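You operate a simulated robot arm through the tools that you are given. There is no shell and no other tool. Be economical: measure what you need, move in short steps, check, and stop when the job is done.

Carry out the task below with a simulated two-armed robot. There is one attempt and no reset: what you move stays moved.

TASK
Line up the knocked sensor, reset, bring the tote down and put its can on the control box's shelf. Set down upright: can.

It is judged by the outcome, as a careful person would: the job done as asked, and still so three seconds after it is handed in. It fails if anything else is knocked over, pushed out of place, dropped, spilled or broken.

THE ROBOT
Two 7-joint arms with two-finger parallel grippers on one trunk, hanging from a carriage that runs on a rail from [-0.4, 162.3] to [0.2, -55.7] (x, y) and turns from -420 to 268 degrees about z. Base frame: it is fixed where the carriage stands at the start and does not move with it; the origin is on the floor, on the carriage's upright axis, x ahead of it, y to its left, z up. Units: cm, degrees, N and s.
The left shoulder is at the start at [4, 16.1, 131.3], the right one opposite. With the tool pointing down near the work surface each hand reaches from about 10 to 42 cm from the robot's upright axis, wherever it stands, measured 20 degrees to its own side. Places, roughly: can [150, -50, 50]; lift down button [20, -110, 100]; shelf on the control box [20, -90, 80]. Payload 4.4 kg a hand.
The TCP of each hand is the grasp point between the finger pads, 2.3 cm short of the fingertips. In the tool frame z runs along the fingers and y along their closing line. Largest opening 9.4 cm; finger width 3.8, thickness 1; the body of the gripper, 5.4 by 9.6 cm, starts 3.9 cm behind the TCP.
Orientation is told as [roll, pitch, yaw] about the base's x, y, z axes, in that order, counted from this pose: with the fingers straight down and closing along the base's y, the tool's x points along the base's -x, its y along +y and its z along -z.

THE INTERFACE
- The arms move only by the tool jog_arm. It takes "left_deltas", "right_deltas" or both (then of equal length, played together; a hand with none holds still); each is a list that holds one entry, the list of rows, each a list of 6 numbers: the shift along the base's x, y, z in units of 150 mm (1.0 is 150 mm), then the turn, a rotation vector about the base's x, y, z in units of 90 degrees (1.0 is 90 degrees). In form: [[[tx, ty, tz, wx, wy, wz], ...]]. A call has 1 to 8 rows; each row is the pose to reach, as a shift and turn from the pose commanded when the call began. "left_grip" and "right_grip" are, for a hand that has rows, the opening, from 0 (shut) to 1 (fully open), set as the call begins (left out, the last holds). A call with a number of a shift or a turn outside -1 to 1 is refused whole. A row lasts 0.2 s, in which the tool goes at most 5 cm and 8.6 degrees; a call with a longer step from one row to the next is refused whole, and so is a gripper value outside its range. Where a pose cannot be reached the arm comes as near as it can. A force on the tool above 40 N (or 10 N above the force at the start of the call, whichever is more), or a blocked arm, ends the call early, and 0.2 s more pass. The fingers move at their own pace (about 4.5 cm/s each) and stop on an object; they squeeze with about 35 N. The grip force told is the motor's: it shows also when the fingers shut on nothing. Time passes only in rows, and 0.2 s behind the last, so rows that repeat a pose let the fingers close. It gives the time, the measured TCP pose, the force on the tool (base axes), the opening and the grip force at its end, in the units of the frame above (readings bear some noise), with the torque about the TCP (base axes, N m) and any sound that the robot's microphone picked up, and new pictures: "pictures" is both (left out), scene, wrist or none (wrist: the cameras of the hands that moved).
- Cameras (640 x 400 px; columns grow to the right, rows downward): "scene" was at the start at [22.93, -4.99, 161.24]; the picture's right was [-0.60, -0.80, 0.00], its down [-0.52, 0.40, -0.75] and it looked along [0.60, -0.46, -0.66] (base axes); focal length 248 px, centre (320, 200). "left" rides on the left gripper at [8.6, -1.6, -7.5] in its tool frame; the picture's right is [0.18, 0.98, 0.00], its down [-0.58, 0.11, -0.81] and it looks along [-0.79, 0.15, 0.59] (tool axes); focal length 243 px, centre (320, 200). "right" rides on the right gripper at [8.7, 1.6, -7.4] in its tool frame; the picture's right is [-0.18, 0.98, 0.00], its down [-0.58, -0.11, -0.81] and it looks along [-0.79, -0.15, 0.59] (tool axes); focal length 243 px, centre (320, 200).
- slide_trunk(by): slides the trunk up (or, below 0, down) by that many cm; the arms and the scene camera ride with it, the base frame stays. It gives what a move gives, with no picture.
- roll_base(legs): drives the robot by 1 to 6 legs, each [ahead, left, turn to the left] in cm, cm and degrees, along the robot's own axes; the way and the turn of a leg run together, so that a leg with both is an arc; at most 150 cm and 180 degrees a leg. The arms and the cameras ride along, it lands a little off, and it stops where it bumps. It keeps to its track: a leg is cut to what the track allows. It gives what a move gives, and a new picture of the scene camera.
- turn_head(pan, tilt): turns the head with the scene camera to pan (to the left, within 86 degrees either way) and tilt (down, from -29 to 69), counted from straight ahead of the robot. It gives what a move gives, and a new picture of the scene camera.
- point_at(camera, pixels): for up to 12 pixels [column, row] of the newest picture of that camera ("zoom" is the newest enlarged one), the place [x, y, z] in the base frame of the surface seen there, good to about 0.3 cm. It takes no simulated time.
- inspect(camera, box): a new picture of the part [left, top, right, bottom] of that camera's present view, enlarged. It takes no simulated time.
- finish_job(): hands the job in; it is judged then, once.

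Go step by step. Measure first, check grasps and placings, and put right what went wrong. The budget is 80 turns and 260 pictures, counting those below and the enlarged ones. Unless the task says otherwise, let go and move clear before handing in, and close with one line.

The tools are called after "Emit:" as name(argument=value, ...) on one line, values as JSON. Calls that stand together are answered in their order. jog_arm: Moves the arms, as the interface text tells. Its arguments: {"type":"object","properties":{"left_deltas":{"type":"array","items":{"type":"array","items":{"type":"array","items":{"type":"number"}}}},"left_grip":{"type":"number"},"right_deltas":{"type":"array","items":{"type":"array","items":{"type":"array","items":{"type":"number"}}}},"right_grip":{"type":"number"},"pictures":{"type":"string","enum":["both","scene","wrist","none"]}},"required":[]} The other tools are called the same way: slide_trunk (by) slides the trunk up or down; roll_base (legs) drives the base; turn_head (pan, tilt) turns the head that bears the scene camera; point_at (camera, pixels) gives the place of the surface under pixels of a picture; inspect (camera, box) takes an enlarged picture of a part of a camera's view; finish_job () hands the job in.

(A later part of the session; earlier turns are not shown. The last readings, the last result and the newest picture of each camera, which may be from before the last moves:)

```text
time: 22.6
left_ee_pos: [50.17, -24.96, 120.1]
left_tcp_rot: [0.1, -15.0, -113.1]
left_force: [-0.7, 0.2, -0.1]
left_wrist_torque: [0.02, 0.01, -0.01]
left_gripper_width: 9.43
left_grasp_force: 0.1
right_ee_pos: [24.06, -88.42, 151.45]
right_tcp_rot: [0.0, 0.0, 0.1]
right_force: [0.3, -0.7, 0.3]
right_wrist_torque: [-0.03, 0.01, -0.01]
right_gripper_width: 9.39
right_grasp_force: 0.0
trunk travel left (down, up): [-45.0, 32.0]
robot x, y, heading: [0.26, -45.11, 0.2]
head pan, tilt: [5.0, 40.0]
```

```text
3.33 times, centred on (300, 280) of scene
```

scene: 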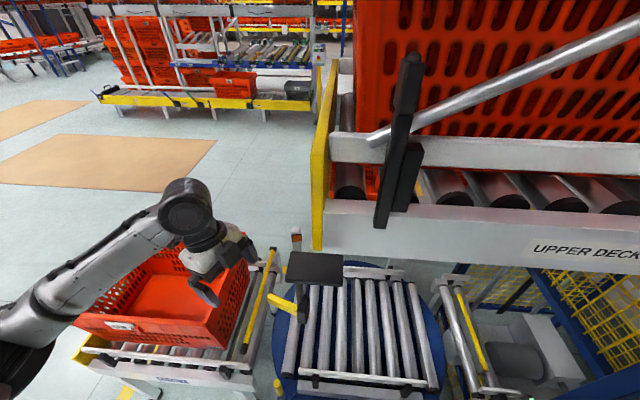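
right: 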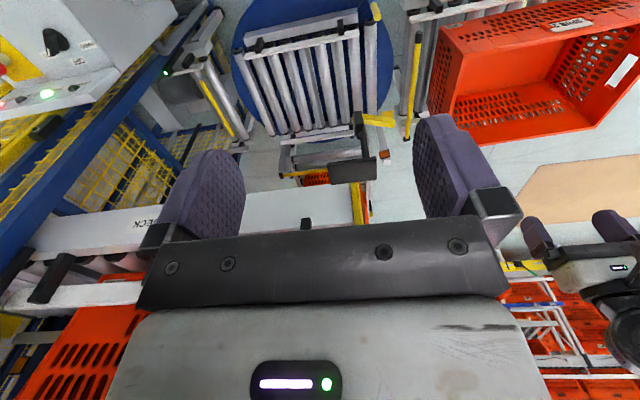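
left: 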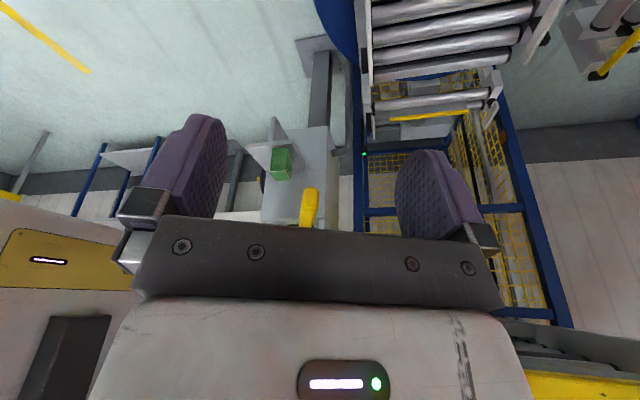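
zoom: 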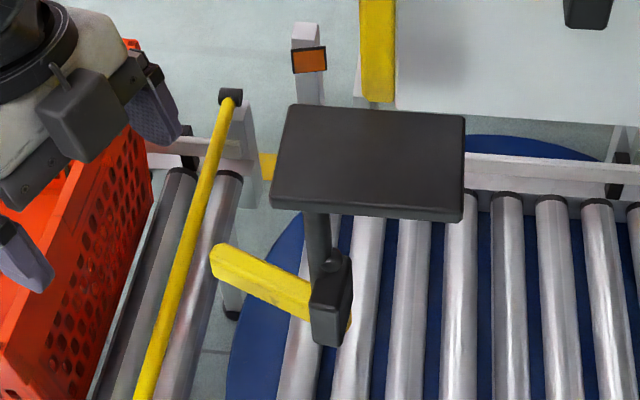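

The handle sits centred between the fingers at (310,205). I'll advance along it, and lower to 117.2.

Emit:
jog_arm(left_deltas=[[[-0.05, -0.13, -0.19, 0, 0, 0], [-0.11, -0.3, -0.19, 0, 0, 0], [-0.17, -0.45, -0.19, 0, 0, 0], [-0.22, -0.58, -0.19, 0, 0, 0]]], pictures="both")

Emit:
inspect(camera="scene", box=[220, 220, 380, 340])

```text
time: 23.6
left_ee_pos: [46.94, -33.61, 117.25]
left_tcp_rot: [0.0, -15.0, -113.1]
left_force: [0.2, -0.1, 0.4]
left_wrist_torque: [-0.01, 0.0, 0.0]
left_gripper_width: 9.4
left_grasp_force: 0.1
right_ee_pos: [24.06, -88.47, 151.46]
right_tcp_rot: [0.0, 0.0, 0.1]
right_force: [-0.4, 0.1, -0.8]
right_wrist_torque: [-0.01, -0.01, 0.0]
right_gripper_width: 9.4
right_grasp_force: 0.1
trunk travel left (down, up): [-45.0, 32.0]
robot x, y, heading: [-0.04, -45.11, 0.1]
head pan, tilt: [5.0, 40.0]
```

scene: 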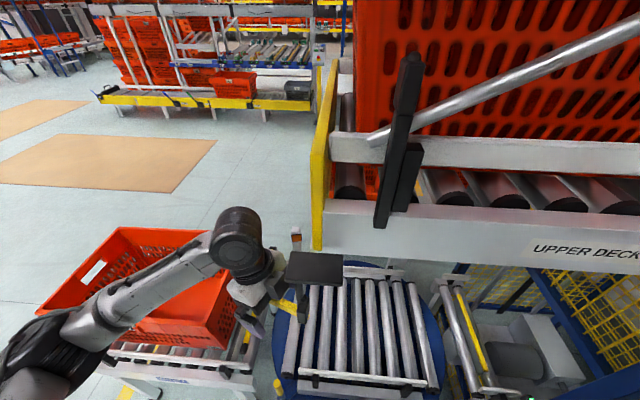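
left: 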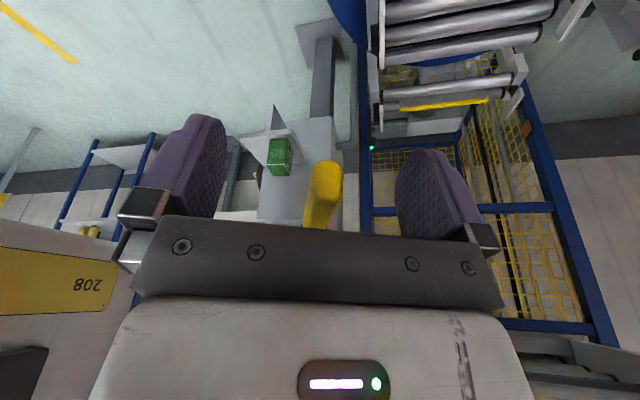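

```text
3.33 times, centred on (300, 280) of scene
```

zoom: 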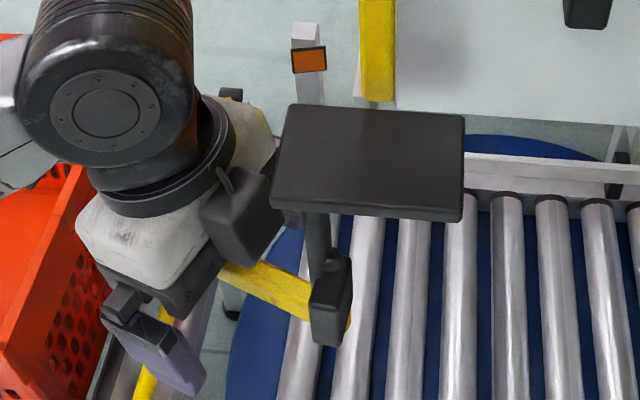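

I'll check that the handle reaches well between the pads.

Emit:
point_at(camera="left", pixels=[[325, 165], [322, 190], [315, 220], [340, 190], [305, 205]])

```text
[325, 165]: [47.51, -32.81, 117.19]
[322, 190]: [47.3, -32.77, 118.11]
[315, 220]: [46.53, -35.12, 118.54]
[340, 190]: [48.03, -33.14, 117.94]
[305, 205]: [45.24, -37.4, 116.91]
```

The tip lies at y −32.8 and the pads cover it; I'll go 0.8 cm deeper and close.

Emit:
jog_arm(left_deltas=[[[-0.02, -0.05, -0.01, 0, 0, 0], [-0.02, -0.05, -0.01, 0, 0, 0]]], pictures="none")

Emit:
jog_arm(left_deltas=[[[0, 0, 0, 0, 0, 0], [0, 0, 0, 0, 0, 0], [0, 0, 0, 0, 0, 0], [0, 0, 0, 0, 0, 0], [0, 0, 0, 0, 0, 0], [0, 0, 0, 0, 0, 0]]], left_grip=0, pictures="both")

Emit:
inspect(camera="scene", box=[220, 220, 380, 340])

```text
time: 24.2
left_ee_pos: [46.58, -34.27, 117.23]
left_tcp_rot: [0.1, -14.8, -113.1]
left_force: [0.2, 0.3, 0.4]
left_wrist_torque: [0.0, -0.01, 0.0]
left_gripper_width: 9.38
left_grasp_force: 0.1
right_ee_pos: [24.15, -88.53, 151.29]
right_tcp_rot: [0.0, -0.1, 0.2]
right_force: [0.7, 0.1, -0.3]
right_wrist_torque: [0.01, -0.02, 0.0]
right_gripper_width: 9.39
right_grasp_force: 0.1
trunk travel left (down, up): [-45.0, 32.0]
robot x, y, heading: [0.21, -45.11, 0.1]
head pan, tilt: [5.0, 40.0]
```

```text
time: 25.6
left_ee_pos: [46.98, -34.36, 117.13]
left_tcp_rot: [0.2, -14.9, -112.8]
left_force: [22.8, -10.2, -13.1]
left_wrist_torque: [0.36, -0.18, 1.55]
left_gripper_width: 1.47
left_grasp_force: 45.7
right_ee_pos: [24.12, -88.52, 151.36]
right_tcp_rot: [0.0, -0.2, 0.1]
right_force: [0.5, -0.1, 0.3]
right_wrist_torque: [0.0, 0.03, -0.03]
right_gripper_width: 9.4
right_grasp_force: 0.1
trunk travel left (down, up): [-45.0, 32.0]
robot x, y, heading: [-0.03, -45.13, 0.2]
head pan, tilt: [5.0, 40.0]
```

scene: 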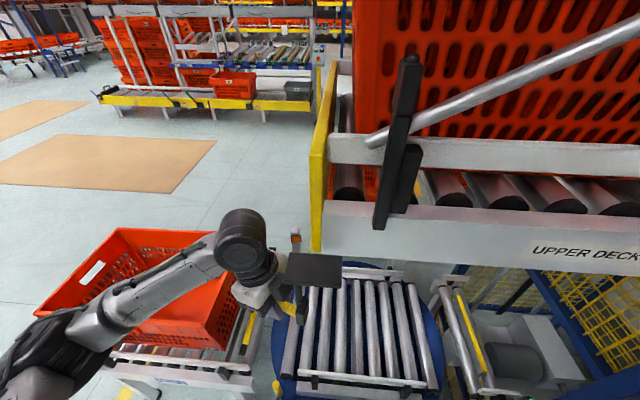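
left: 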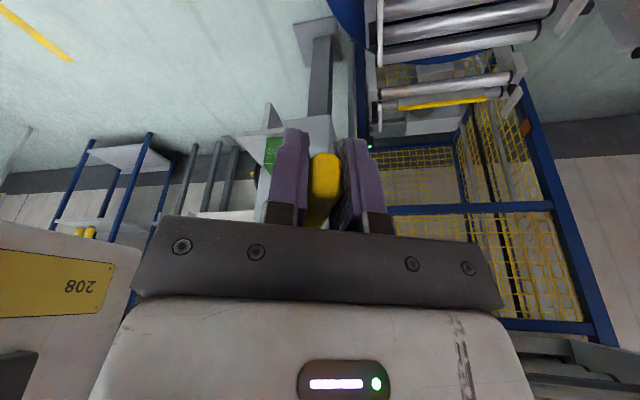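

```text
3.33 times, centred on (300, 280) of scene
```

zoom: 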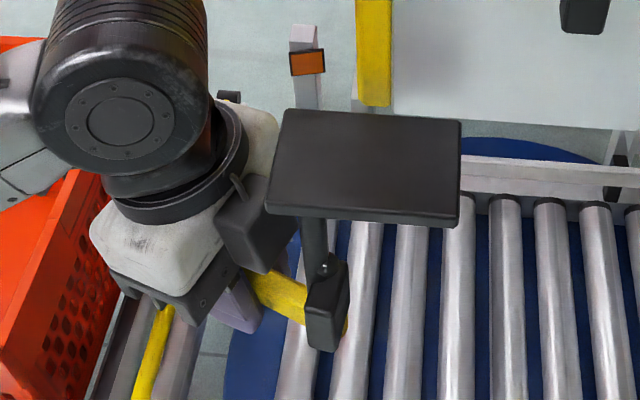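

The handle is held at 1.5 cm. I'll turn it +8° about the post and watch the dome.

Emit:
jog_arm(left_deltas=[[[-0.022, 0.009, 0, 0, 0, 0.045], [-0.045, 0.017, 0, 0, 0, 0.09]]], pictures="none")

Emit:
inspect(camera="scene", box=[265, 250, 345, 320])

```text
time: 26.2
left_ee_pos: [46.48, -34.17, 117.08]
left_tcp_rot: [0.2, -14.9, -105.6]
left_force: [19.6, -8.8, -8.3]
left_wrist_torque: [-0.22, 0.4, 1.38]
left_gripper_width: 1.41
left_grasp_force: 45.4
right_ee_pos: [24.24, -88.54, 151.41]
right_tcp_rot: [-0.1, -0.1, 0.1]
right_force: [0.2, -0.4, 0.1]
right_wrist_torque: [0.02, -0.01, -0.01]
right_gripper_width: 9.4
right_grasp_force: 0.0
trunk travel left (down, up): [-45.0, 32.0]
robot x, y, heading: [0.04, -45.44, 0.1]
head pan, tilt: [5.0, 40.0]
stopped in row 2 (left hand): the force on the tool passed its limit at 41 N (the readings are from after the stop); the commanded pose is now the measured one
```

```text
5.71 times, centred on (305, 285) of scene
```

zoom: 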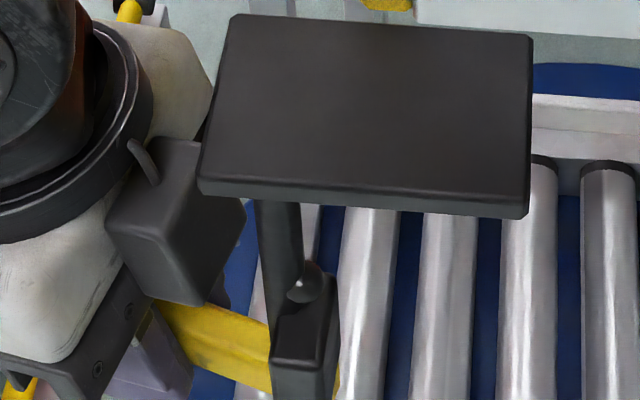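

It turned ~7°, stopping at 41 N. I'll go on in smaller steps.

Emit:
jog_arm(left_deltas=[[[-0.01, 0.003, 0, 0, 0, 0.02], [-0.02, 0.006, 0, 0, 0, 0.04], [-0.03, 0.009, 0, 0, 0, 0.06], [-0.04, 0.011, 0, 0, 0, 0.08], [-0.047, 0.013, 0, 0, 0, 0.09]]], pictures="none")

Emit:
inspect(camera="scene", box=[265, 250, 345, 320])

```text
time: 27.4
left_ee_pos: [45.64, -34.19, 117.15]
left_tcp_rot: [0.1, -14.9, -97.7]
left_force: [26.2, -13.4, -7.7]
left_wrist_torque: [-0.35, 0.63, 1.56]
left_gripper_width: 1.4
left_grasp_force: 45.0
right_ee_pos: [24.2, -88.56, 151.58]
right_tcp_rot: [0.0, -0.2, 0.0]
right_force: [-0.7, -0.7, -0.7]
right_wrist_torque: [-0.01, 0.0, 0.02]
right_gripper_width: 9.42
right_grasp_force: 0.0
trunk travel left (down, up): [-45.0, 32.0]
robot x, y, heading: [0.31, -45.08, 0.4]
head pan, tilt: [5.0, 40.0]
```

```text
5.71 times, centred on (305, 285) of scene
```

zoom: 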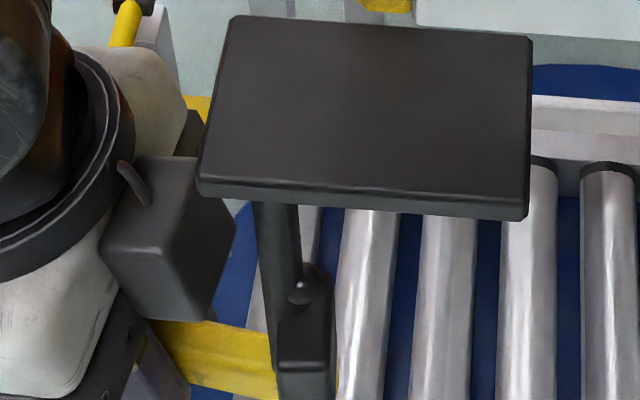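

Handle now ~82°, dome still dark. Another +8°.

Emit:
jog_arm(left_deltas=[[[-0.01, 0.001, 0, 0, 0, 0.02], [-0.02, 0.002, 0, 0, 0, 0.04], [-0.03, 0.003, 0, 0, 0, 0.06], [-0.04, 0.003, 0, 0, 0, 0.08]]], pictures="none")

Emit:
inspect(camera="scene", box=[265, 250, 345, 320])

```text
time: 28.4
left_ee_pos: [44.98, -34.05, 117.16]
left_tcp_rot: [0.2, -14.9, -90.6]
left_force: [19.6, -15.3, -2.9]
left_wrist_torque: [1.54, 0.67, 1.09]
left_gripper_width: 1.36
left_grasp_force: 45.2
right_ee_pos: [24.23, -88.57, 151.48]
right_tcp_rot: [-0.1, -0.2, 0.1]
right_force: [0.0, 0.3, -0.8]
right_wrist_torque: [-0.01, 0.01, 0.0]
right_gripper_width: 9.41
right_grasp_force: 0.2
trunk travel left (down, up): [-45.0, 32.0]
robot x, y, heading: [0.09, -45.46, 0.4]
head pan, tilt: [5.0, 40.0]
```

```text
5.71 times, centred on (305, 285) of scene
```

zoom: 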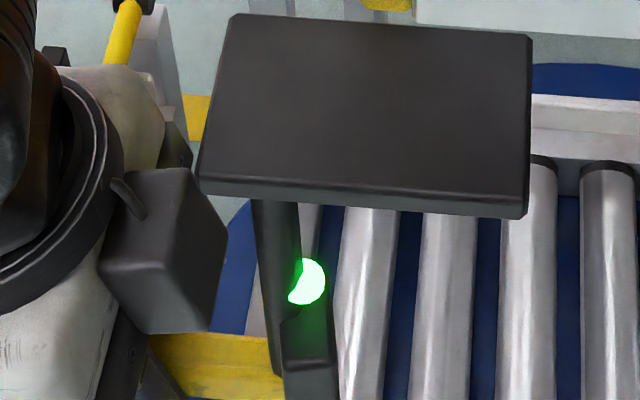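

The dome is lit green at yaw −90.6. I'll add about 1° for margin, then open.

Emit:
jog_arm(left_deltas=[[[-0.006, 0, 0, 0, 0, 0.01], [-0.006, 0, 0, 0, 0, 0.01]]], pictures="none")

Emit:
jog_arm(left_deltas=[[[0, 0, 0, 0, 0, 0], [0, 0, 0, 0, 0, 0], [0, 0, 0, 0, 0, 0], [0, 0, 0, 0, 0, 0], [0, 0, 0, 0, 0, 0]]], left_grip=1, pictures="none")

Emit:
inspect(camera="scene", box=[235, 240, 345, 340])

```text
time: 29.0
left_ee_pos: [44.95, -34.12, 117.13]
left_tcp_rot: [0.1, -15.0, -89.8]
left_force: [15.8, -17.4, 1.8]
left_wrist_torque: [1.47, 0.58, 0.84]
left_gripper_width: 1.39
left_grasp_force: 44.4
right_ee_pos: [24.19, -88.68, 151.4]
right_tcp_rot: [-0.1, -0.1, 0.1]
right_force: [0.1, 0.1, 0.0]
right_wrist_torque: [-0.04, 0.0, 0.0]
right_gripper_width: 9.37
right_grasp_force: 0.1
trunk travel left (down, up): [-45.0, 32.0]
robot x, y, heading: [0.26, -45.11, 0.4]
head pan, tilt: [5.0, 40.0]
```

```text
time: 30.2
left_ee_pos: [44.76, -33.86, 117.12]
left_tcp_rot: [0.0, -14.9, -89.7]
left_force: [-0.4, 0.7, -0.1]
left_wrist_torque: [-0.01, -0.01, 0.04]
left_gripper_width: 9.39
left_grasp_force: 0.0
right_ee_pos: [24.04, -88.48, 151.36]
right_tcp_rot: [-0.1, 0.1, 0.0]
right_force: [0.2, -0.9, -0.6]
right_wrist_torque: [-0.02, -0.03, 0.02]
right_gripper_width: 9.38
right_grasp_force: 0.1
trunk travel left (down, up): [-45.0, 32.0]
robot x, y, heading: [0.47, -45.06, -0.0]
head pan, tilt: [5.0, 40.0]
```

```text
4.00 times, centred on (290, 290) of scene
```

zoom: 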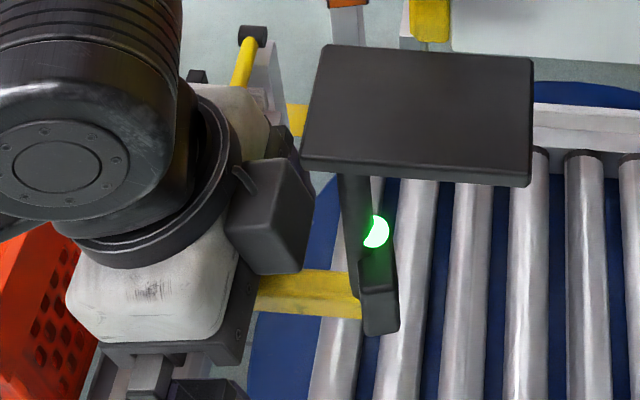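

It stays lit. I'll withdraw the left hand in +y, then back toward the robot, and look at the control box.

Emit:
jog_arm(left_deltas=[[[0, 0.25, 0, 0, 0, 0], [0, 0.5, 0, 0, 0, 0], [0, 0.75, 0, 0, 0, 0], [-0.3, 0.8, 0, 0.05, 0, 0], [-0.6, 0.8, 0.1, 0.1, 0, 0], [-0.9, 0.8, 0.2, 0.167, 0, 0], [-1, 0.8, 0.5, 0.167, 0, 0]]], pictures="none")

Emit:
turn_head(pan=-60, tilt=40)

Emit:
inspect(camera="scene", box=[240, 150, 460, 330])

```text
time: 31.8
left_ee_pos: [30.36, -21.63, 124.84]
left_tcp_rot: [0.0, 0.4, -89.5]
left_force: [0.4, 0.8, 0.2]
left_wrist_torque: [0.0, 0.02, 0.01]
left_gripper_width: 9.41
left_grasp_force: 0.0
left hand out of reach, approached as far as the arm can: row 6, 7
right_ee_pos: [24.09, -88.46, 151.3]
right_tcp_rot: [0.0, -0.1, 0.1]
right_force: [-0.2, -0.3, 0.1]
right_wrist_torque: [-0.02, -0.04, 0.03]
right_gripper_width: 9.4
right_grasp_force: 0.0
trunk travel left (down, up): [-45.0, 32.0]
robot x, y, heading: [-0.05, -45.15, 0.2]
head pan, tilt: [5.0, 40.0]
```

```text
time: 33.1
left_ee_pos: [30.41, -21.75, 124.79]
left_tcp_rot: [0.0, 0.2, -89.7]
left_force: [-0.3, 0.4, -0.5]
left_wrist_torque: [0.0, 0.02, 0.0]
left_gripper_width: 9.41
left_grasp_force: 0.0
right_ee_pos: [24.07, -88.53, 151.31]
right_tcp_rot: [0.0, 0.0, 0.2]
right_force: [0.3, 0.1, -0.2]
right_wrist_torque: [-0.01, 0.0, -0.01]
right_gripper_width: 9.41
right_grasp_force: 0.1
trunk travel left (down, up): [-45.0, 32.0]
robot x, y, heading: [0.15, -45.19, 0.1]
head pan, tilt: [-60.0, 40.0]
```

scene: 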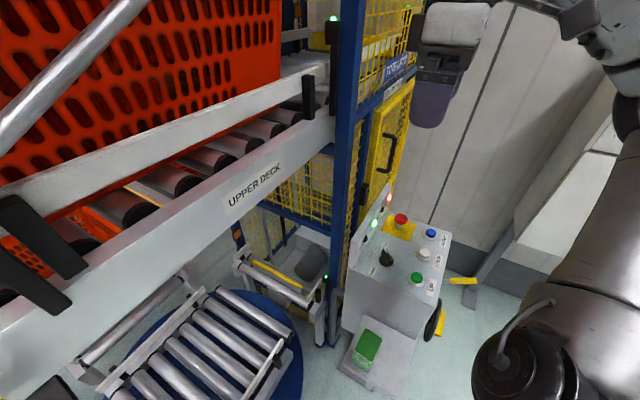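

```text
2.22 times, centred on (350, 240) of scene
```

zoom: 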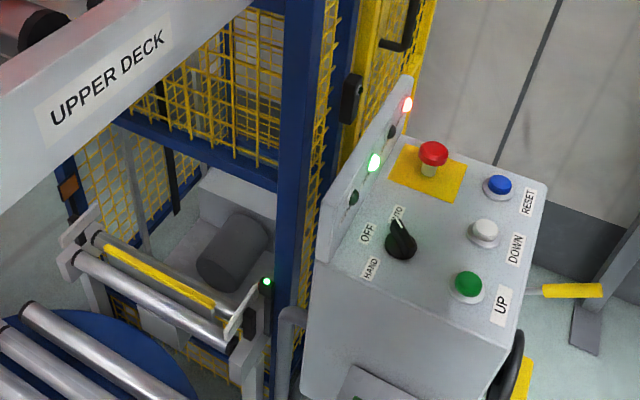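

Selector points to AUTO. I'll measure the buttons.

Emit:
point_at(camera="scene", pixels=[[431, 232], [430, 240], [424, 253], [416, 278], [387, 258], [400, 217], [375, 223], [367, 345], [345, 365], [395, 360], [390, 340], [350, 280]])

Emit:
inspect(camera="scene", box=[330, 170, 450, 300])

```text
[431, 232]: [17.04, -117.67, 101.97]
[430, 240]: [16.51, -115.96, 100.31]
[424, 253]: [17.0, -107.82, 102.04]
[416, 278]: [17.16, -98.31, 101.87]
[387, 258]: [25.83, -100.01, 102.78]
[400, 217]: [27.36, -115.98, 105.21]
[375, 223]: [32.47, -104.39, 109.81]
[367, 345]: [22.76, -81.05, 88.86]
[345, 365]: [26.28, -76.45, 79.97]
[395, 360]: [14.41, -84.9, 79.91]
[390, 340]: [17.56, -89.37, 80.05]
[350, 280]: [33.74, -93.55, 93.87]
```

```text
3.08 times, centred on (390, 235) of scene
```

zoom: 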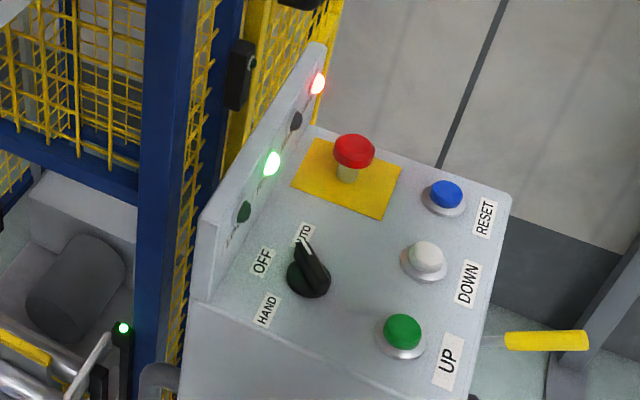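

Reset is at (17,-117.5,102) and DOWN at (17,-107.8,102). I'll roll to the rail's right end and bring the right hand, shut, over RESET.

Emit:
roll_base(legs=[[0, -10, 0]])

Emit:
jog_arm(right_deltas=[[[-0.1, -0.25, -0.1, 0, 0, 0], [-0.2, -0.5, -0.2, 0, 0, 0], [-0.3, -0.75, -0.3, 0, 0, 0], [-0.4, -1.0, -0.4, 0, 0, 0], [-0.47, -1.0, -0.7, 0, 0, 0], [-0.47, -1.0, -1.0, 0, 0, 0]]], right_grip=0, pictures="both")

```text
time: 34.3
left_ee_pos: [30.51, -31.73, 124.84]
left_tcp_rot: [0.0, 0.1, -89.7]
left_force: [-0.7, 0.2, -0.1]
left_wrist_torque: [0.02, 0.0, 0.0]
left_gripper_width: 9.41
left_grasp_force: 0.1
right_ee_pos: [24.01, -98.33, 151.4]
right_tcp_rot: [0.0, -0.1, 0.0]
right_force: [-0.3, 0.4, 0.9]
right_wrist_torque: [0.02, -0.02, 0.05]
right_gripper_width: 9.4
right_grasp_force: 0.0
trunk travel left (down, up): [-45.0, 32.0]
robot x, y, heading: [0.38, -55.15, 0.0]
head pan, tilt: [-60.0, 40.0]
```

scene: 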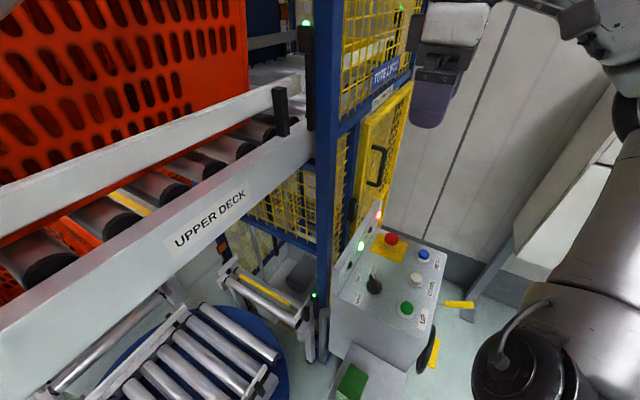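

```text
time: 35.7
left_ee_pos: [30.39, -31.63, 124.83]
left_tcp_rot: [0.0, 0.3, -89.8]
left_force: [0.1, -0.2, -0.2]
left_wrist_torque: [-0.01, 0.01, 0.05]
left_gripper_width: 9.39
left_grasp_force: 0.0
right_ee_pos: [18.04, -111.09, 136.72]
right_tcp_rot: [0.0, -0.2, 0.0]
right_force: [-0.7, -0.1, -0.1]
right_wrist_torque: [0.03, -0.01, -0.02]
right_gripper_width: 0.0
right_grasp_force: 34.1
right hand out of reach, approached as far as the arm can: row 3, 4, 5, 6
trunk travel left (down, up): [-45.0, 32.0]
robot x, y, heading: [0.19, -54.78, 0.2]
head pan, tilt: [-60.0, 40.0]
```

scene: 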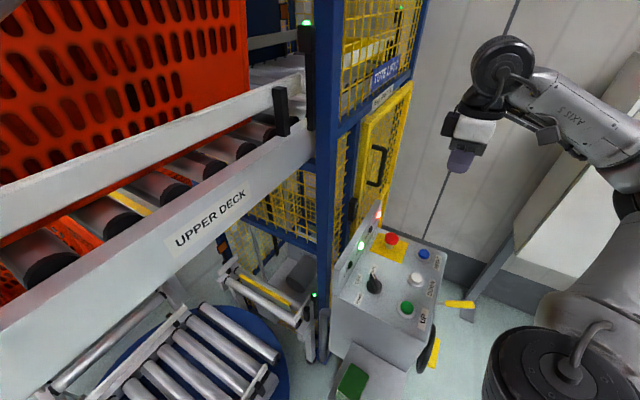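
right: 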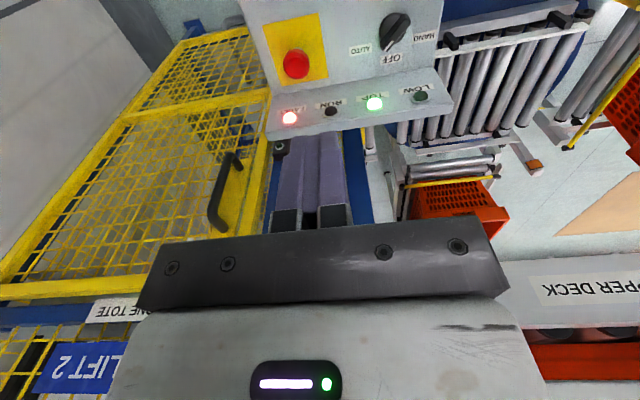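

Out of reach at z 137, but lower down is nearer shoulder height. I'll go down to z≈112 and then on.

Emit:
jog_arm(right_deltas=[[[0, 0, -0.3, 0, 0, 0], [0, 0, -0.6, 0, 0, 0], [0, 0, -0.9, 0, 0, 0], [0, 0, -1.0, 0, 0, 0]]], pictures="none")

Emit:
jog_arm(right_deltas=[[[-0.05, -0.2, -0.2, 0, 0, 0], [-0.07, -0.3, -0.5, 0, 0, 0], [-0.07, -0.45, -0.67, 0, 0, 0], [-0.07, -0.45, -0.67, 0, 0, 0]]], pictures="both")

```text
time: 36.7
left_ee_pos: [30.34, -31.71, 124.9]
left_tcp_rot: [0.1, 0.2, -89.7]
left_force: [0.9, 0.7, 0.3]
left_wrist_torque: [-0.01, 0.0, 0.02]
left_gripper_width: 9.39
left_grasp_force: 0.1
right_ee_pos: [18.11, -111.14, 122.02]
right_tcp_rot: [-0.1, 0.1, 0.0]
right_force: [0.2, 0.4, 0.2]
right_wrist_torque: [0.03, -0.01, -0.04]
right_gripper_width: 0.0
right_grasp_force: 35.3
trunk travel left (down, up): [-45.0, 32.0]
robot x, y, heading: [-0.1, -55.3, 0.1]
head pan, tilt: [-60.0, 40.0]
```

```text
time: 37.7
left_ee_pos: [30.44, -31.55, 124.88]
left_tcp_rot: [0.0, 0.2, -89.7]
left_force: [-0.4, -0.3, -1.5]
left_wrist_torque: [-0.01, 0.01, 0.0]
left_gripper_width: 9.42
left_grasp_force: 0.0
right_ee_pos: [20.2, -111.44, 109.04]
right_tcp_rot: [0.0, -0.1, -0.2]
right_force: [-2.2, -0.4, -1.1]
right_wrist_torque: [0.03, -0.1, -0.02]
right_gripper_width: 0.0
right_grasp_force: 35.3
right hand out of reach, approached as far as the arm can: row 1, 2, 3, 4
trunk travel left (down, up): [-45.0, 32.0]
robot x, y, heading: [-0.15, -55.4, 0.1]
head pan, tilt: [-60.0, 40.0]
```

scene: 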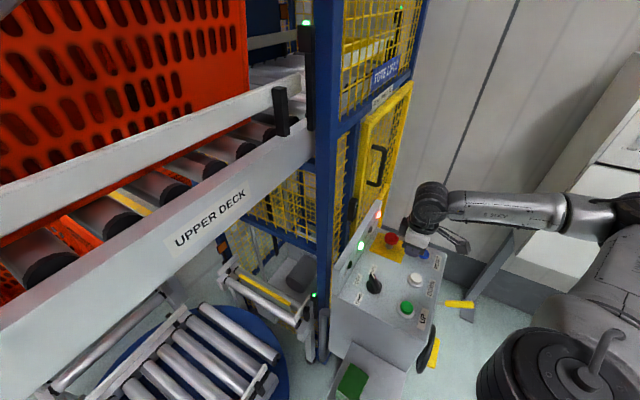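
right: 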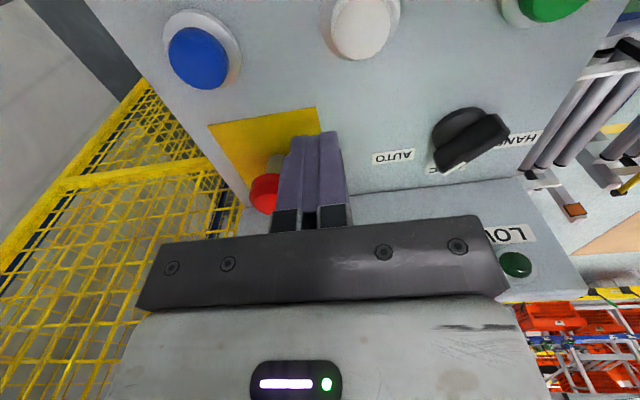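

The hand stops near y −111. I'll lift a little and tilt the fingers outward ~35° to gain reach.

Emit:
jog_arm(right_deltas=[[[-0.1, 0, 0.3, 0, 0, 0], [-0.2, 0, 0.4, -0.09, 0, 0], [-0.2, -0.1, 0.4, -0.18, 0, 0], [-0.2, -0.2, 0.4, -0.27, 0, 0], [-0.2, -0.3, 0.4, -0.36, 0, 0], [-0.2, -0.4, 0.3, -0.4, 0, 0], [-0.2, -0.4, 0.2, -0.4, 0, 0]]], pictures="both")

```text
time: 39.3
left_ee_pos: [30.37, -31.6, 124.89]
left_tcp_rot: [-0.1, 0.2, -89.7]
left_force: [1.3, 0.0, 0.2]
left_wrist_torque: [-0.02, 0.02, 0.0]
left_gripper_width: 9.41
left_grasp_force: 0.1
right_ee_pos: [17.43, -117.6, 112.04]
right_tcp_rot: [-36.0, 0.0, 0.1]
right_force: [-0.1, 0.5, 0.1]
right_wrist_torque: [0.02, 0.0, 0.01]
right_gripper_width: 0.02
right_grasp_force: 34.9
right hand out of reach, approached as far as the arm can: row 1
trunk travel left (down, up): [-45.0, 32.0]
robot x, y, heading: [0.26, -54.74, -0.4]
head pan, tilt: [-60.0, 40.0]
```

scene: 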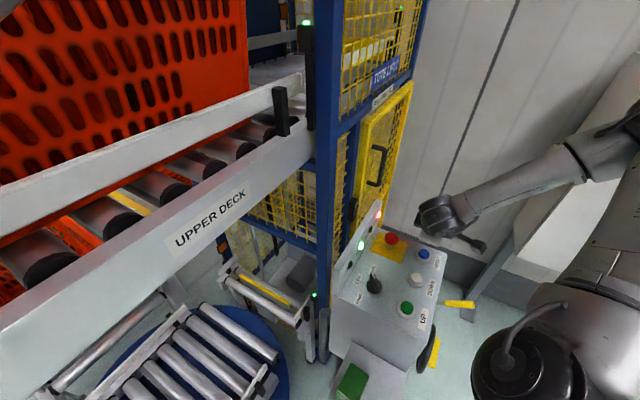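
right: 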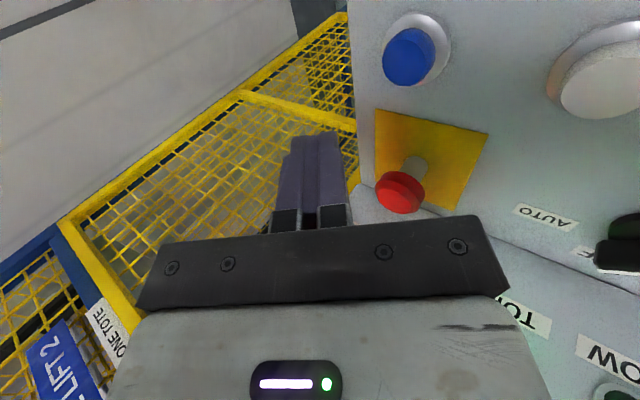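

Tip is over the blue button. I'll descend and press with small steps, then back off.

Emit:
jog_arm(right_deltas=[[[-0.03, 0.04, -0.2, 0, 0, 0], [-0.03, 0.04, -0.4, 0, 0, 0], [-0.03, 0.04, -0.46, 0, 0, 0], [-0.03, 0.04, -0.5, 0, 0, 0], [-0.03, 0.04, -0.52, 0, 0, 0], [-0.03, 0.04, -0.54, 0, 0, 0], [-0.03, 0.04, -0.55, 0, 0, 0]]], pictures="wrist")

Emit:
inspect(camera="scene", box=[330, 190, 470, 300])

```text
time: 40.9
left_ee_pos: [30.34, -31.7, 124.85]
left_tcp_rot: [0.0, 0.2, -89.7]
left_force: [0.4, 0.0, -0.8]
left_wrist_torque: [-0.01, 0.01, 0.02]
left_gripper_width: 9.4
left_grasp_force: 0.0
right_ee_pos: [16.89, -116.94, 103.68]
right_tcp_rot: [-35.9, 0.0, 0.1]
right_force: [-0.9, 1.7, 3.9]
right_wrist_torque: [0.0, -0.01, 0.01]
right_gripper_width: 0.03
right_grasp_force: 34.6
trunk travel left (down, up): [-45.0, 32.0]
robot x, y, heading: [0.23, -55.07, 0.0]
head pan, tilt: [-60.0, 40.0]
heard: click
```

right: 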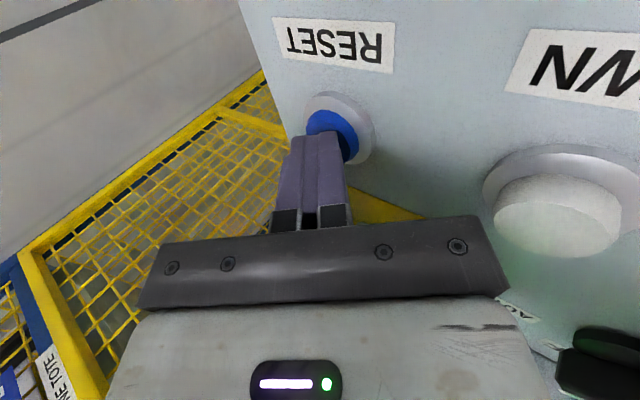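

```text
3.64 times, centred on (400, 245) of scene
```

zoom: 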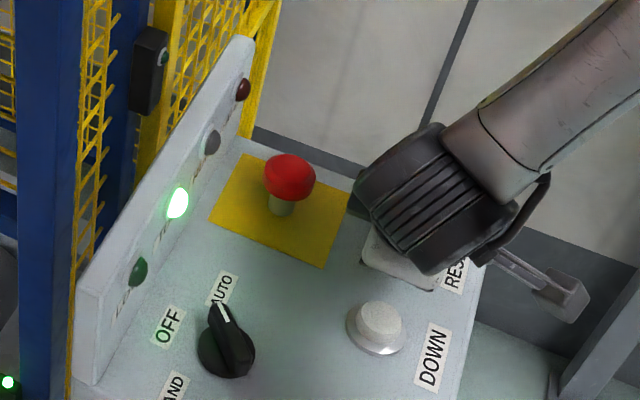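

A click was heard and FAULT is out. I'll lift, shift to the DOWN button and press it.

Emit:
jog_arm(right_deltas=[[[0, 0, 0.2, 0, 0, 0], [0, 0, 0.4, 0, 0, 0], [0, 0.3, 0.4, 0, 0, 0], [0, 0.62, 0.4, 0, 0, 0], [0, 0.62, 0.2, 0, 0, 0], [0, 0.62, 0.07, 0, 0, 0], [0, 0.62, 0.03, 0, 0, 0], [0, 0.62, 0.0, 0, 0, 0]]], pictures="wrist")

Emit:
inspect(camera="scene", box=[300, 150, 470, 300])

```text
time: 42.7
left_ee_pos: [30.52, -31.92, 124.92]
left_tcp_rot: [0.0, 0.1, -89.7]
left_force: [0.6, 0.5, 0.9]
left_wrist_torque: [0.01, 0.0, 0.01]
left_gripper_width: 9.41
left_grasp_force: 0.1
right_ee_pos: [17.43, -108.19, 103.6]
right_tcp_rot: [-36.2, -0.2, 0.1]
right_force: [4.4, -3.8, 13.1]
right_wrist_torque: [-0.14, -0.04, 0.07]
right_gripper_width: 0.0
right_grasp_force: 34.7
right hand out of reach, approached as far as the arm can: row 4, 5, 6, 7, 8
trunk travel left (down, up): [-45.0, 32.0]
robot x, y, heading: [0.39, -54.99, 0.3]
head pan, tilt: [-60.0, 40.0]
heard: click
```

right: 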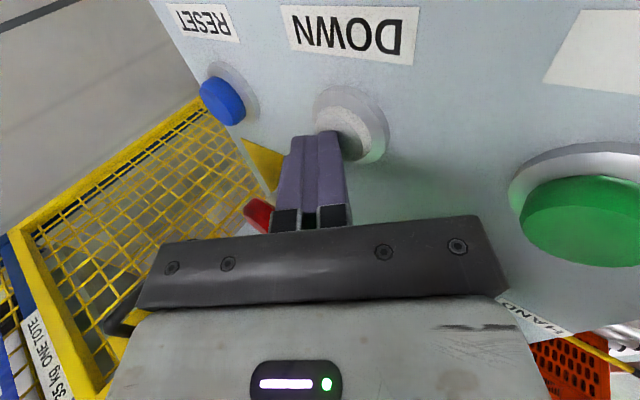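

```text
2.67 times, centred on (385, 225) of scene
```

zoom: 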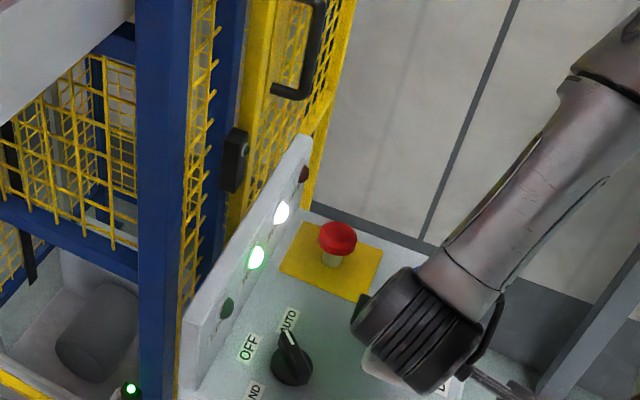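

DOWN clicked and the RUN lamp (white) is lit. I'll lift the hand and watch the tote.

Emit:
jog_arm(right_deltas=[[[0, 0, 0.2, 0, 0, 0], [0, 0, 0.4, 0, 0, 0], [0, 0, 0.6, 0, 0, 0], [0, 0, 0.8, 0, 0, 0], [0, 0, 1.0, 0, 0, 0], [0, 0, 1.0, 0, 0, 0]]], pictures="none")

Emit:
turn_head(pan=-35, tilt=30)

```text
time: 44.1
left_ee_pos: [30.44, -31.6, 124.96]
left_tcp_rot: [-0.1, 0.3, -89.7]
left_force: [0.7, 0.7, 0.5]
left_wrist_torque: [-0.01, 0.01, 0.02]
left_gripper_width: 9.43
left_grasp_force: 0.1
right_ee_pos: [19.37, -111.49, 118.52]
right_tcp_rot: [-35.9, -0.1, 0.1]
right_force: [-0.1, 0.7, -0.6]
right_wrist_torque: [-0.02, 0.04, 0.02]
right_gripper_width: 0.0
right_grasp_force: 35.4
right hand out of reach, approached as far as the arm can: row 1, 2, 3, 4, 5, 6
trunk travel left (down, up): [-45.0, 32.0]
robot x, y, heading: [-0.15, -55.05, 0.0]
head pan, tilt: [-60.0, 40.0]
```

```text
time: 45.0
left_ee_pos: [30.39, -31.65, 124.89]
left_tcp_rot: [0.1, 0.2, -89.6]
left_force: [-0.3, 0.4, -0.2]
left_wrist_torque: [0.0, 0.01, 0.03]
left_gripper_width: 9.41
left_grasp_force: 0.1
right_ee_pos: [19.38, -111.5, 118.51]
right_tcp_rot: [-36.0, 0.0, 0.1]
right_force: [-0.3, 0.5, 0.2]
right_wrist_torque: [0.03, -0.02, -0.01]
right_gripper_width: 0.02
right_grasp_force: 35.1
trunk travel left (down, up): [-45.0, 32.0]
robot x, y, heading: [-0.08, -55.06, 0.0]
head pan, tilt: [-35.0, 30.0]
```

scene: 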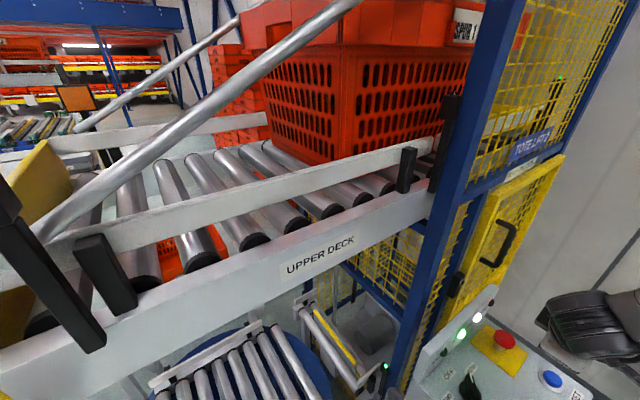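

The tote rolls toward the lift. I'll wait.

Emit:
jog_arm(right_deltas=[[[0, 0.05, 0.1, 0.09, 0, 0], [0, 0.1, 0.2, 0.18, 0, 0], [0, 0.15, 0.3, 0.27, 0, 0], [0, 0.2, 0.4, 0.36, 0, 0], [0, 0.3, 0.5, 0.4, 0, 0], [0, 0.5, 0.7, 0.4, 0, 0], [0, 0.7, 0.9, 0.4, 0, 0], [0, 0.9, 1.0, 0.4, 0, 0]]], pictures="none")

Emit:
jog_arm(right_deltas=[[[0, 0, 0, 0, 0, 0], [0, 0, 0, 0, 0, 0], [0, 0, 0, 0, 0, 0], [0, 0, 0, 0, 0, 0], [0, 0, 0, 0, 0, 0], [0, 0, 0, 0, 0, 0], [0, 0, 0, 0, 0, 0], [0, 0, 0, 0, 0, 0]]], pictures="scene")

Emit:
jog_arm(right_deltas=[[[0, 0, 0, 0, 0, 0], [0, 0, 0, 0, 0, 0], [0, 0, 0, 0, 0, 0], [0, 0, 0, 0, 0, 0], [0, 0, 0, 0, 0, 0], [0, 0, 0, 0, 0, 0], [0, 0, 0, 0, 0, 0], [0, 0, 0, 0, 0, 0]]], pictures="scene")

Emit:
jog_arm(right_deltas=[[[0, 0, 0, 0, 0, 0], [0, 0, 0, 0, 0, 0], [0, 0, 0, 0, 0, 0], [0, 0, 0, 0, 0, 0], [0, 0, 0, 0, 0, 0], [0, 0, 0, 0, 0, 0], [0, 0, 0, 0, 0, 0], [0, 0, 0, 0, 0, 0]]], pictures="scene")

```text
time: 46.8
left_ee_pos: [30.4, -31.55, 124.84]
left_tcp_rot: [0.0, 0.1, -89.7]
left_force: [0.0, -0.2, 1.1]
left_wrist_torque: [0.0, -0.01, 0.03]
left_gripper_width: 9.38
left_grasp_force: 0.1
right_ee_pos: [19.58, -98.07, 133.48]
right_tcp_rot: [-0.1, -0.1, 0.0]
right_force: [0.4, -0.4, -0.3]
right_wrist_torque: [0.01, 0.01, -0.01]
right_gripper_width: 0.0
right_grasp_force: 34.8
trunk travel left (down, up): [-45.0, 32.0]
robot x, y, heading: [0.06, -55.19, 0.5]
head pan, tilt: [-35.0, 30.0]
```

```text
time: 48.6
left_ee_pos: [30.43, -31.56, 124.94]
left_tcp_rot: [-0.1, 0.3, -89.7]
left_force: [-0.8, -0.6, 0.8]
left_wrist_torque: [0.0, -0.01, 0.01]
left_gripper_width: 9.4
left_grasp_force: 0.0
right_ee_pos: [19.56, -98.2, 133.49]
right_tcp_rot: [0.0, 0.0, 0.2]
right_force: [-0.4, 0.4, -0.2]
right_wrist_torque: [0.01, 0.0, -0.01]
right_gripper_width: 0.0
right_grasp_force: 35.2
trunk travel left (down, up): [-45.0, 32.0]
robot x, y, heading: [0.04, -55.12, 0.2]
head pan, tilt: [-35.0, 30.0]
```

scene: 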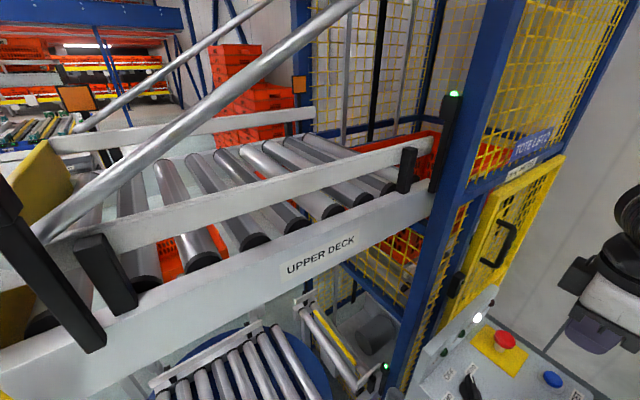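

```text
time: 50.4
left_ee_pos: [30.35, -31.53, 124.82]
left_tcp_rot: [0.0, 0.3, -89.7]
left_force: [-0.4, 0.0, -0.2]
left_wrist_torque: [-0.01, -0.04, 0.02]
left_gripper_width: 9.41
left_grasp_force: 0.0
right_ee_pos: [19.63, -98.16, 133.53]
right_tcp_rot: [0.0, 0.0, 0.0]
right_force: [0.2, 0.2, 0.6]
right_wrist_torque: [0.04, -0.02, 0.05]
right_gripper_width: 0.01
right_grasp_force: 35.3
trunk travel left (down, up): [-45.0, 32.0]
robot x, y, heading: [0.11, -54.99, 0.2]
head pan, tilt: [-35.0, 30.0]
```

scene: 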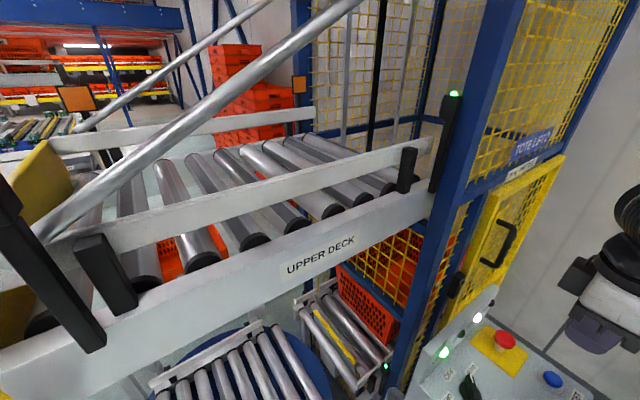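

```text
time: 52.2
left_ee_pos: [30.37, -31.73, 124.92]
left_tcp_rot: [0.1, 0.2, -89.7]
left_force: [0.1, -0.1, 0.2]
left_wrist_torque: [0.01, 0.01, 0.03]
left_gripper_width: 9.39
left_grasp_force: 0.1
right_ee_pos: [19.58, -98.07, 133.59]
right_tcp_rot: [0.1, -0.1, 0.0]
right_force: [0.9, 0.1, 0.1]
right_wrist_torque: [-0.01, -0.03, -0.02]
right_gripper_width: 0.0
right_grasp_force: 35.7
trunk travel left (down, up): [-45.0, 32.0]
robot x, y, heading: [0.26, -55.12, -0.1]
head pan, tilt: [-35.0, 30.0]
```

scene: 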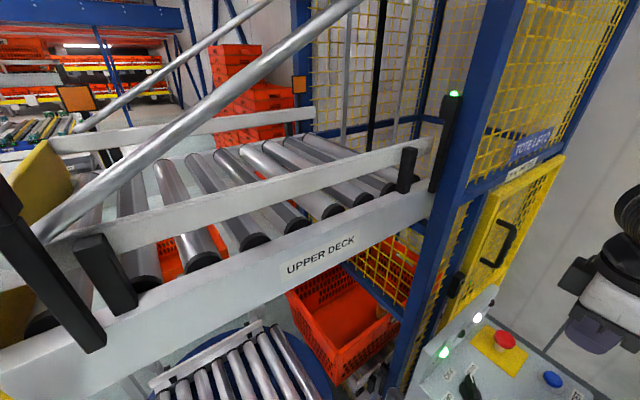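

It has come down and is rolling out onto the turntable. I'll keep waiting and watch from a better head angle.

Emit:
turn_head(pan=-20, tilt=45)

Emit:
jog_arm(right_deltas=[[[0, 0, 0, 0, 0, 0], [0, 0, 0, 0, 0, 0], [0, 0, 0, 0, 0, 0], [0, 0, 0, 0, 0, 0], [0, 0, 0, 0, 0, 0], [0, 0, 0, 0, 0, 0], [0, 0, 0, 0, 0, 0], [0, 0, 0, 0, 0, 0]]], pictures="scene")

Emit:
jog_arm(right_deltas=[[[0, 0, 0, 0, 0, 0], [0, 0, 0, 0, 0, 0], [0, 0, 0, 0, 0, 0], [0, 0, 0, 0, 0, 0], [0, 0, 0, 0, 0, 0], [0, 0, 0, 0, 0, 0], [0, 0, 0, 0, 0, 0], [0, 0, 0, 0, 0, 0]]], pictures="scene")

Emit:
jog_arm(right_deltas=[[[0, 0, 0, 0, 0, 0], [0, 0, 0, 0, 0, 0], [0, 0, 0, 0, 0, 0], [0, 0, 0, 0, 0, 0], [0, 0, 0, 0, 0, 0], [0, 0, 0, 0, 0, 0], [0, 0, 0, 0, 0, 0], [0, 0, 0, 0, 0, 0]]], pictures="scene")

```text
time: 52.9
left_ee_pos: [30.37, -31.57, 124.92]
left_tcp_rot: [0.0, 0.1, -89.7]
left_force: [-0.2, -1.0, -0.3]
left_wrist_torque: [0.0, -0.02, -0.01]
left_gripper_width: 9.42
left_grasp_force: 0.0
right_ee_pos: [19.58, -98.22, 133.44]
right_tcp_rot: [0.0, 0.0, 0.1]
right_force: [-0.1, 0.2, -0.8]
right_wrist_torque: [0.0, 0.0, -0.05]
right_gripper_width: 0.01
right_grasp_force: 34.1
trunk travel left (down, up): [-45.0, 32.0]
robot x, y, heading: [0.2, -54.89, 0.1]
head pan, tilt: [-20.0, 45.0]
```

scene: 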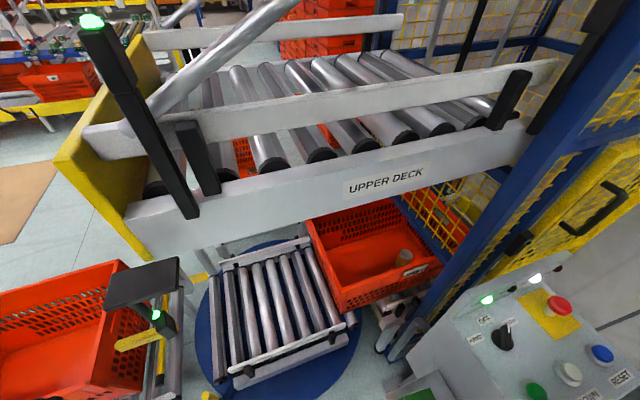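

```text
time: 54.7
left_ee_pos: [30.43, -31.7, 124.87]
left_tcp_rot: [0.0, 0.2, -89.7]
left_force: [0.0, 0.8, 0.6]
left_wrist_torque: [-0.01, -0.01, 0.01]
left_gripper_width: 9.4
left_grasp_force: 0.0
right_ee_pos: [19.56, -98.13, 133.59]
right_tcp_rot: [0.0, 0.0, 0.1]
right_force: [-0.4, -0.4, -0.3]
right_wrist_torque: [0.01, -0.03, 0.01]
right_gripper_width: 0.02
right_grasp_force: 35.4
trunk travel left (down, up): [-45.0, 32.0]
robot x, y, heading: [0.27, -55.3, 0.3]
head pan, tilt: [-20.0, 45.0]
```

scene: 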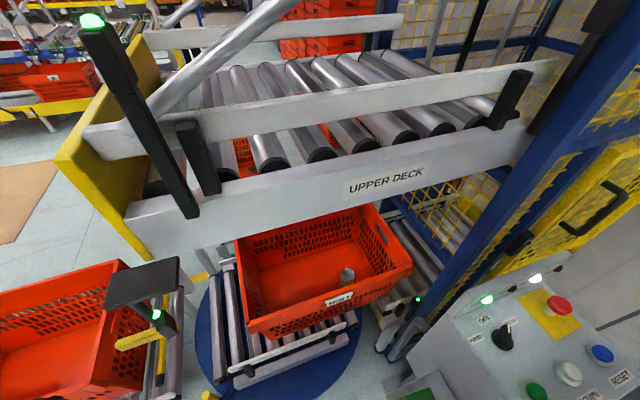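

```text
time: 56.5
left_ee_pos: [30.45, -31.63, 125.02]
left_tcp_rot: [0.0, 0.2, -89.7]
left_force: [-0.5, 0.7, -0.2]
left_wrist_torque: [0.0, -0.03, -0.01]
left_gripper_width: 9.38
left_grasp_force: 0.1
right_ee_pos: [19.41, -98.07, 133.44]
right_tcp_rot: [0.0, 0.1, 0.1]
right_force: [-0.2, 0.4, 0.8]
right_wrist_torque: [0.02, -0.03, 0.01]
right_gripper_width: 0.01
right_grasp_force: 35.0
trunk travel left (down, up): [-45.0, 32.0]
robot x, y, heading: [0.16, -54.72, -0.0]
head pan, tilt: [-20.0, 45.0]
```

scene: 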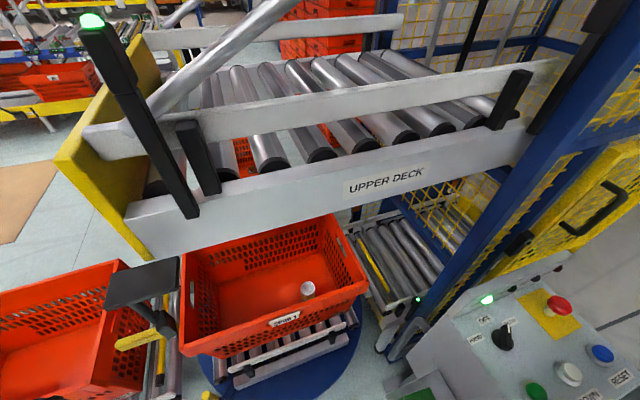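

```text
time: 58.3
left_ee_pos: [30.38, -31.64, 124.85]
left_tcp_rot: [0.0, 0.2, -89.6]
left_force: [0.4, 0.3, -0.3]
left_wrist_torque: [-0.02, -0.02, 0.02]
left_gripper_width: 9.4
left_grasp_force: 0.1
right_ee_pos: [19.46, -98.14, 133.57]
right_tcp_rot: [0.0, 0.0, 0.0]
right_force: [0.8, 0.6, -0.5]
right_wrist_torque: [0.01, 0.0, -0.01]
right_gripper_width: 0.02
right_grasp_force: 35.0
trunk travel left (down, up): [-45.0, 32.0]
robot x, y, heading: [0.3, -54.75, 0.6]
head pan, tilt: [-20.0, 45.0]
```

scene: 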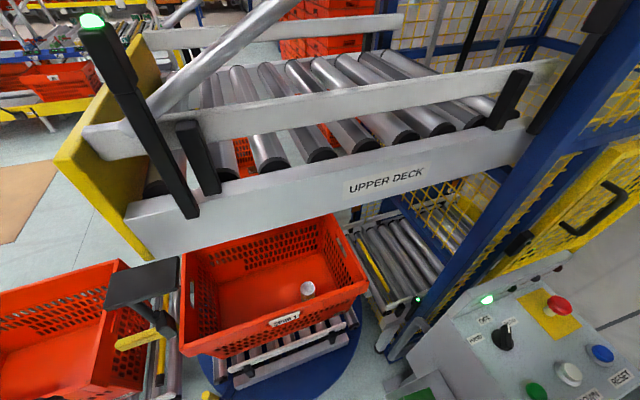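

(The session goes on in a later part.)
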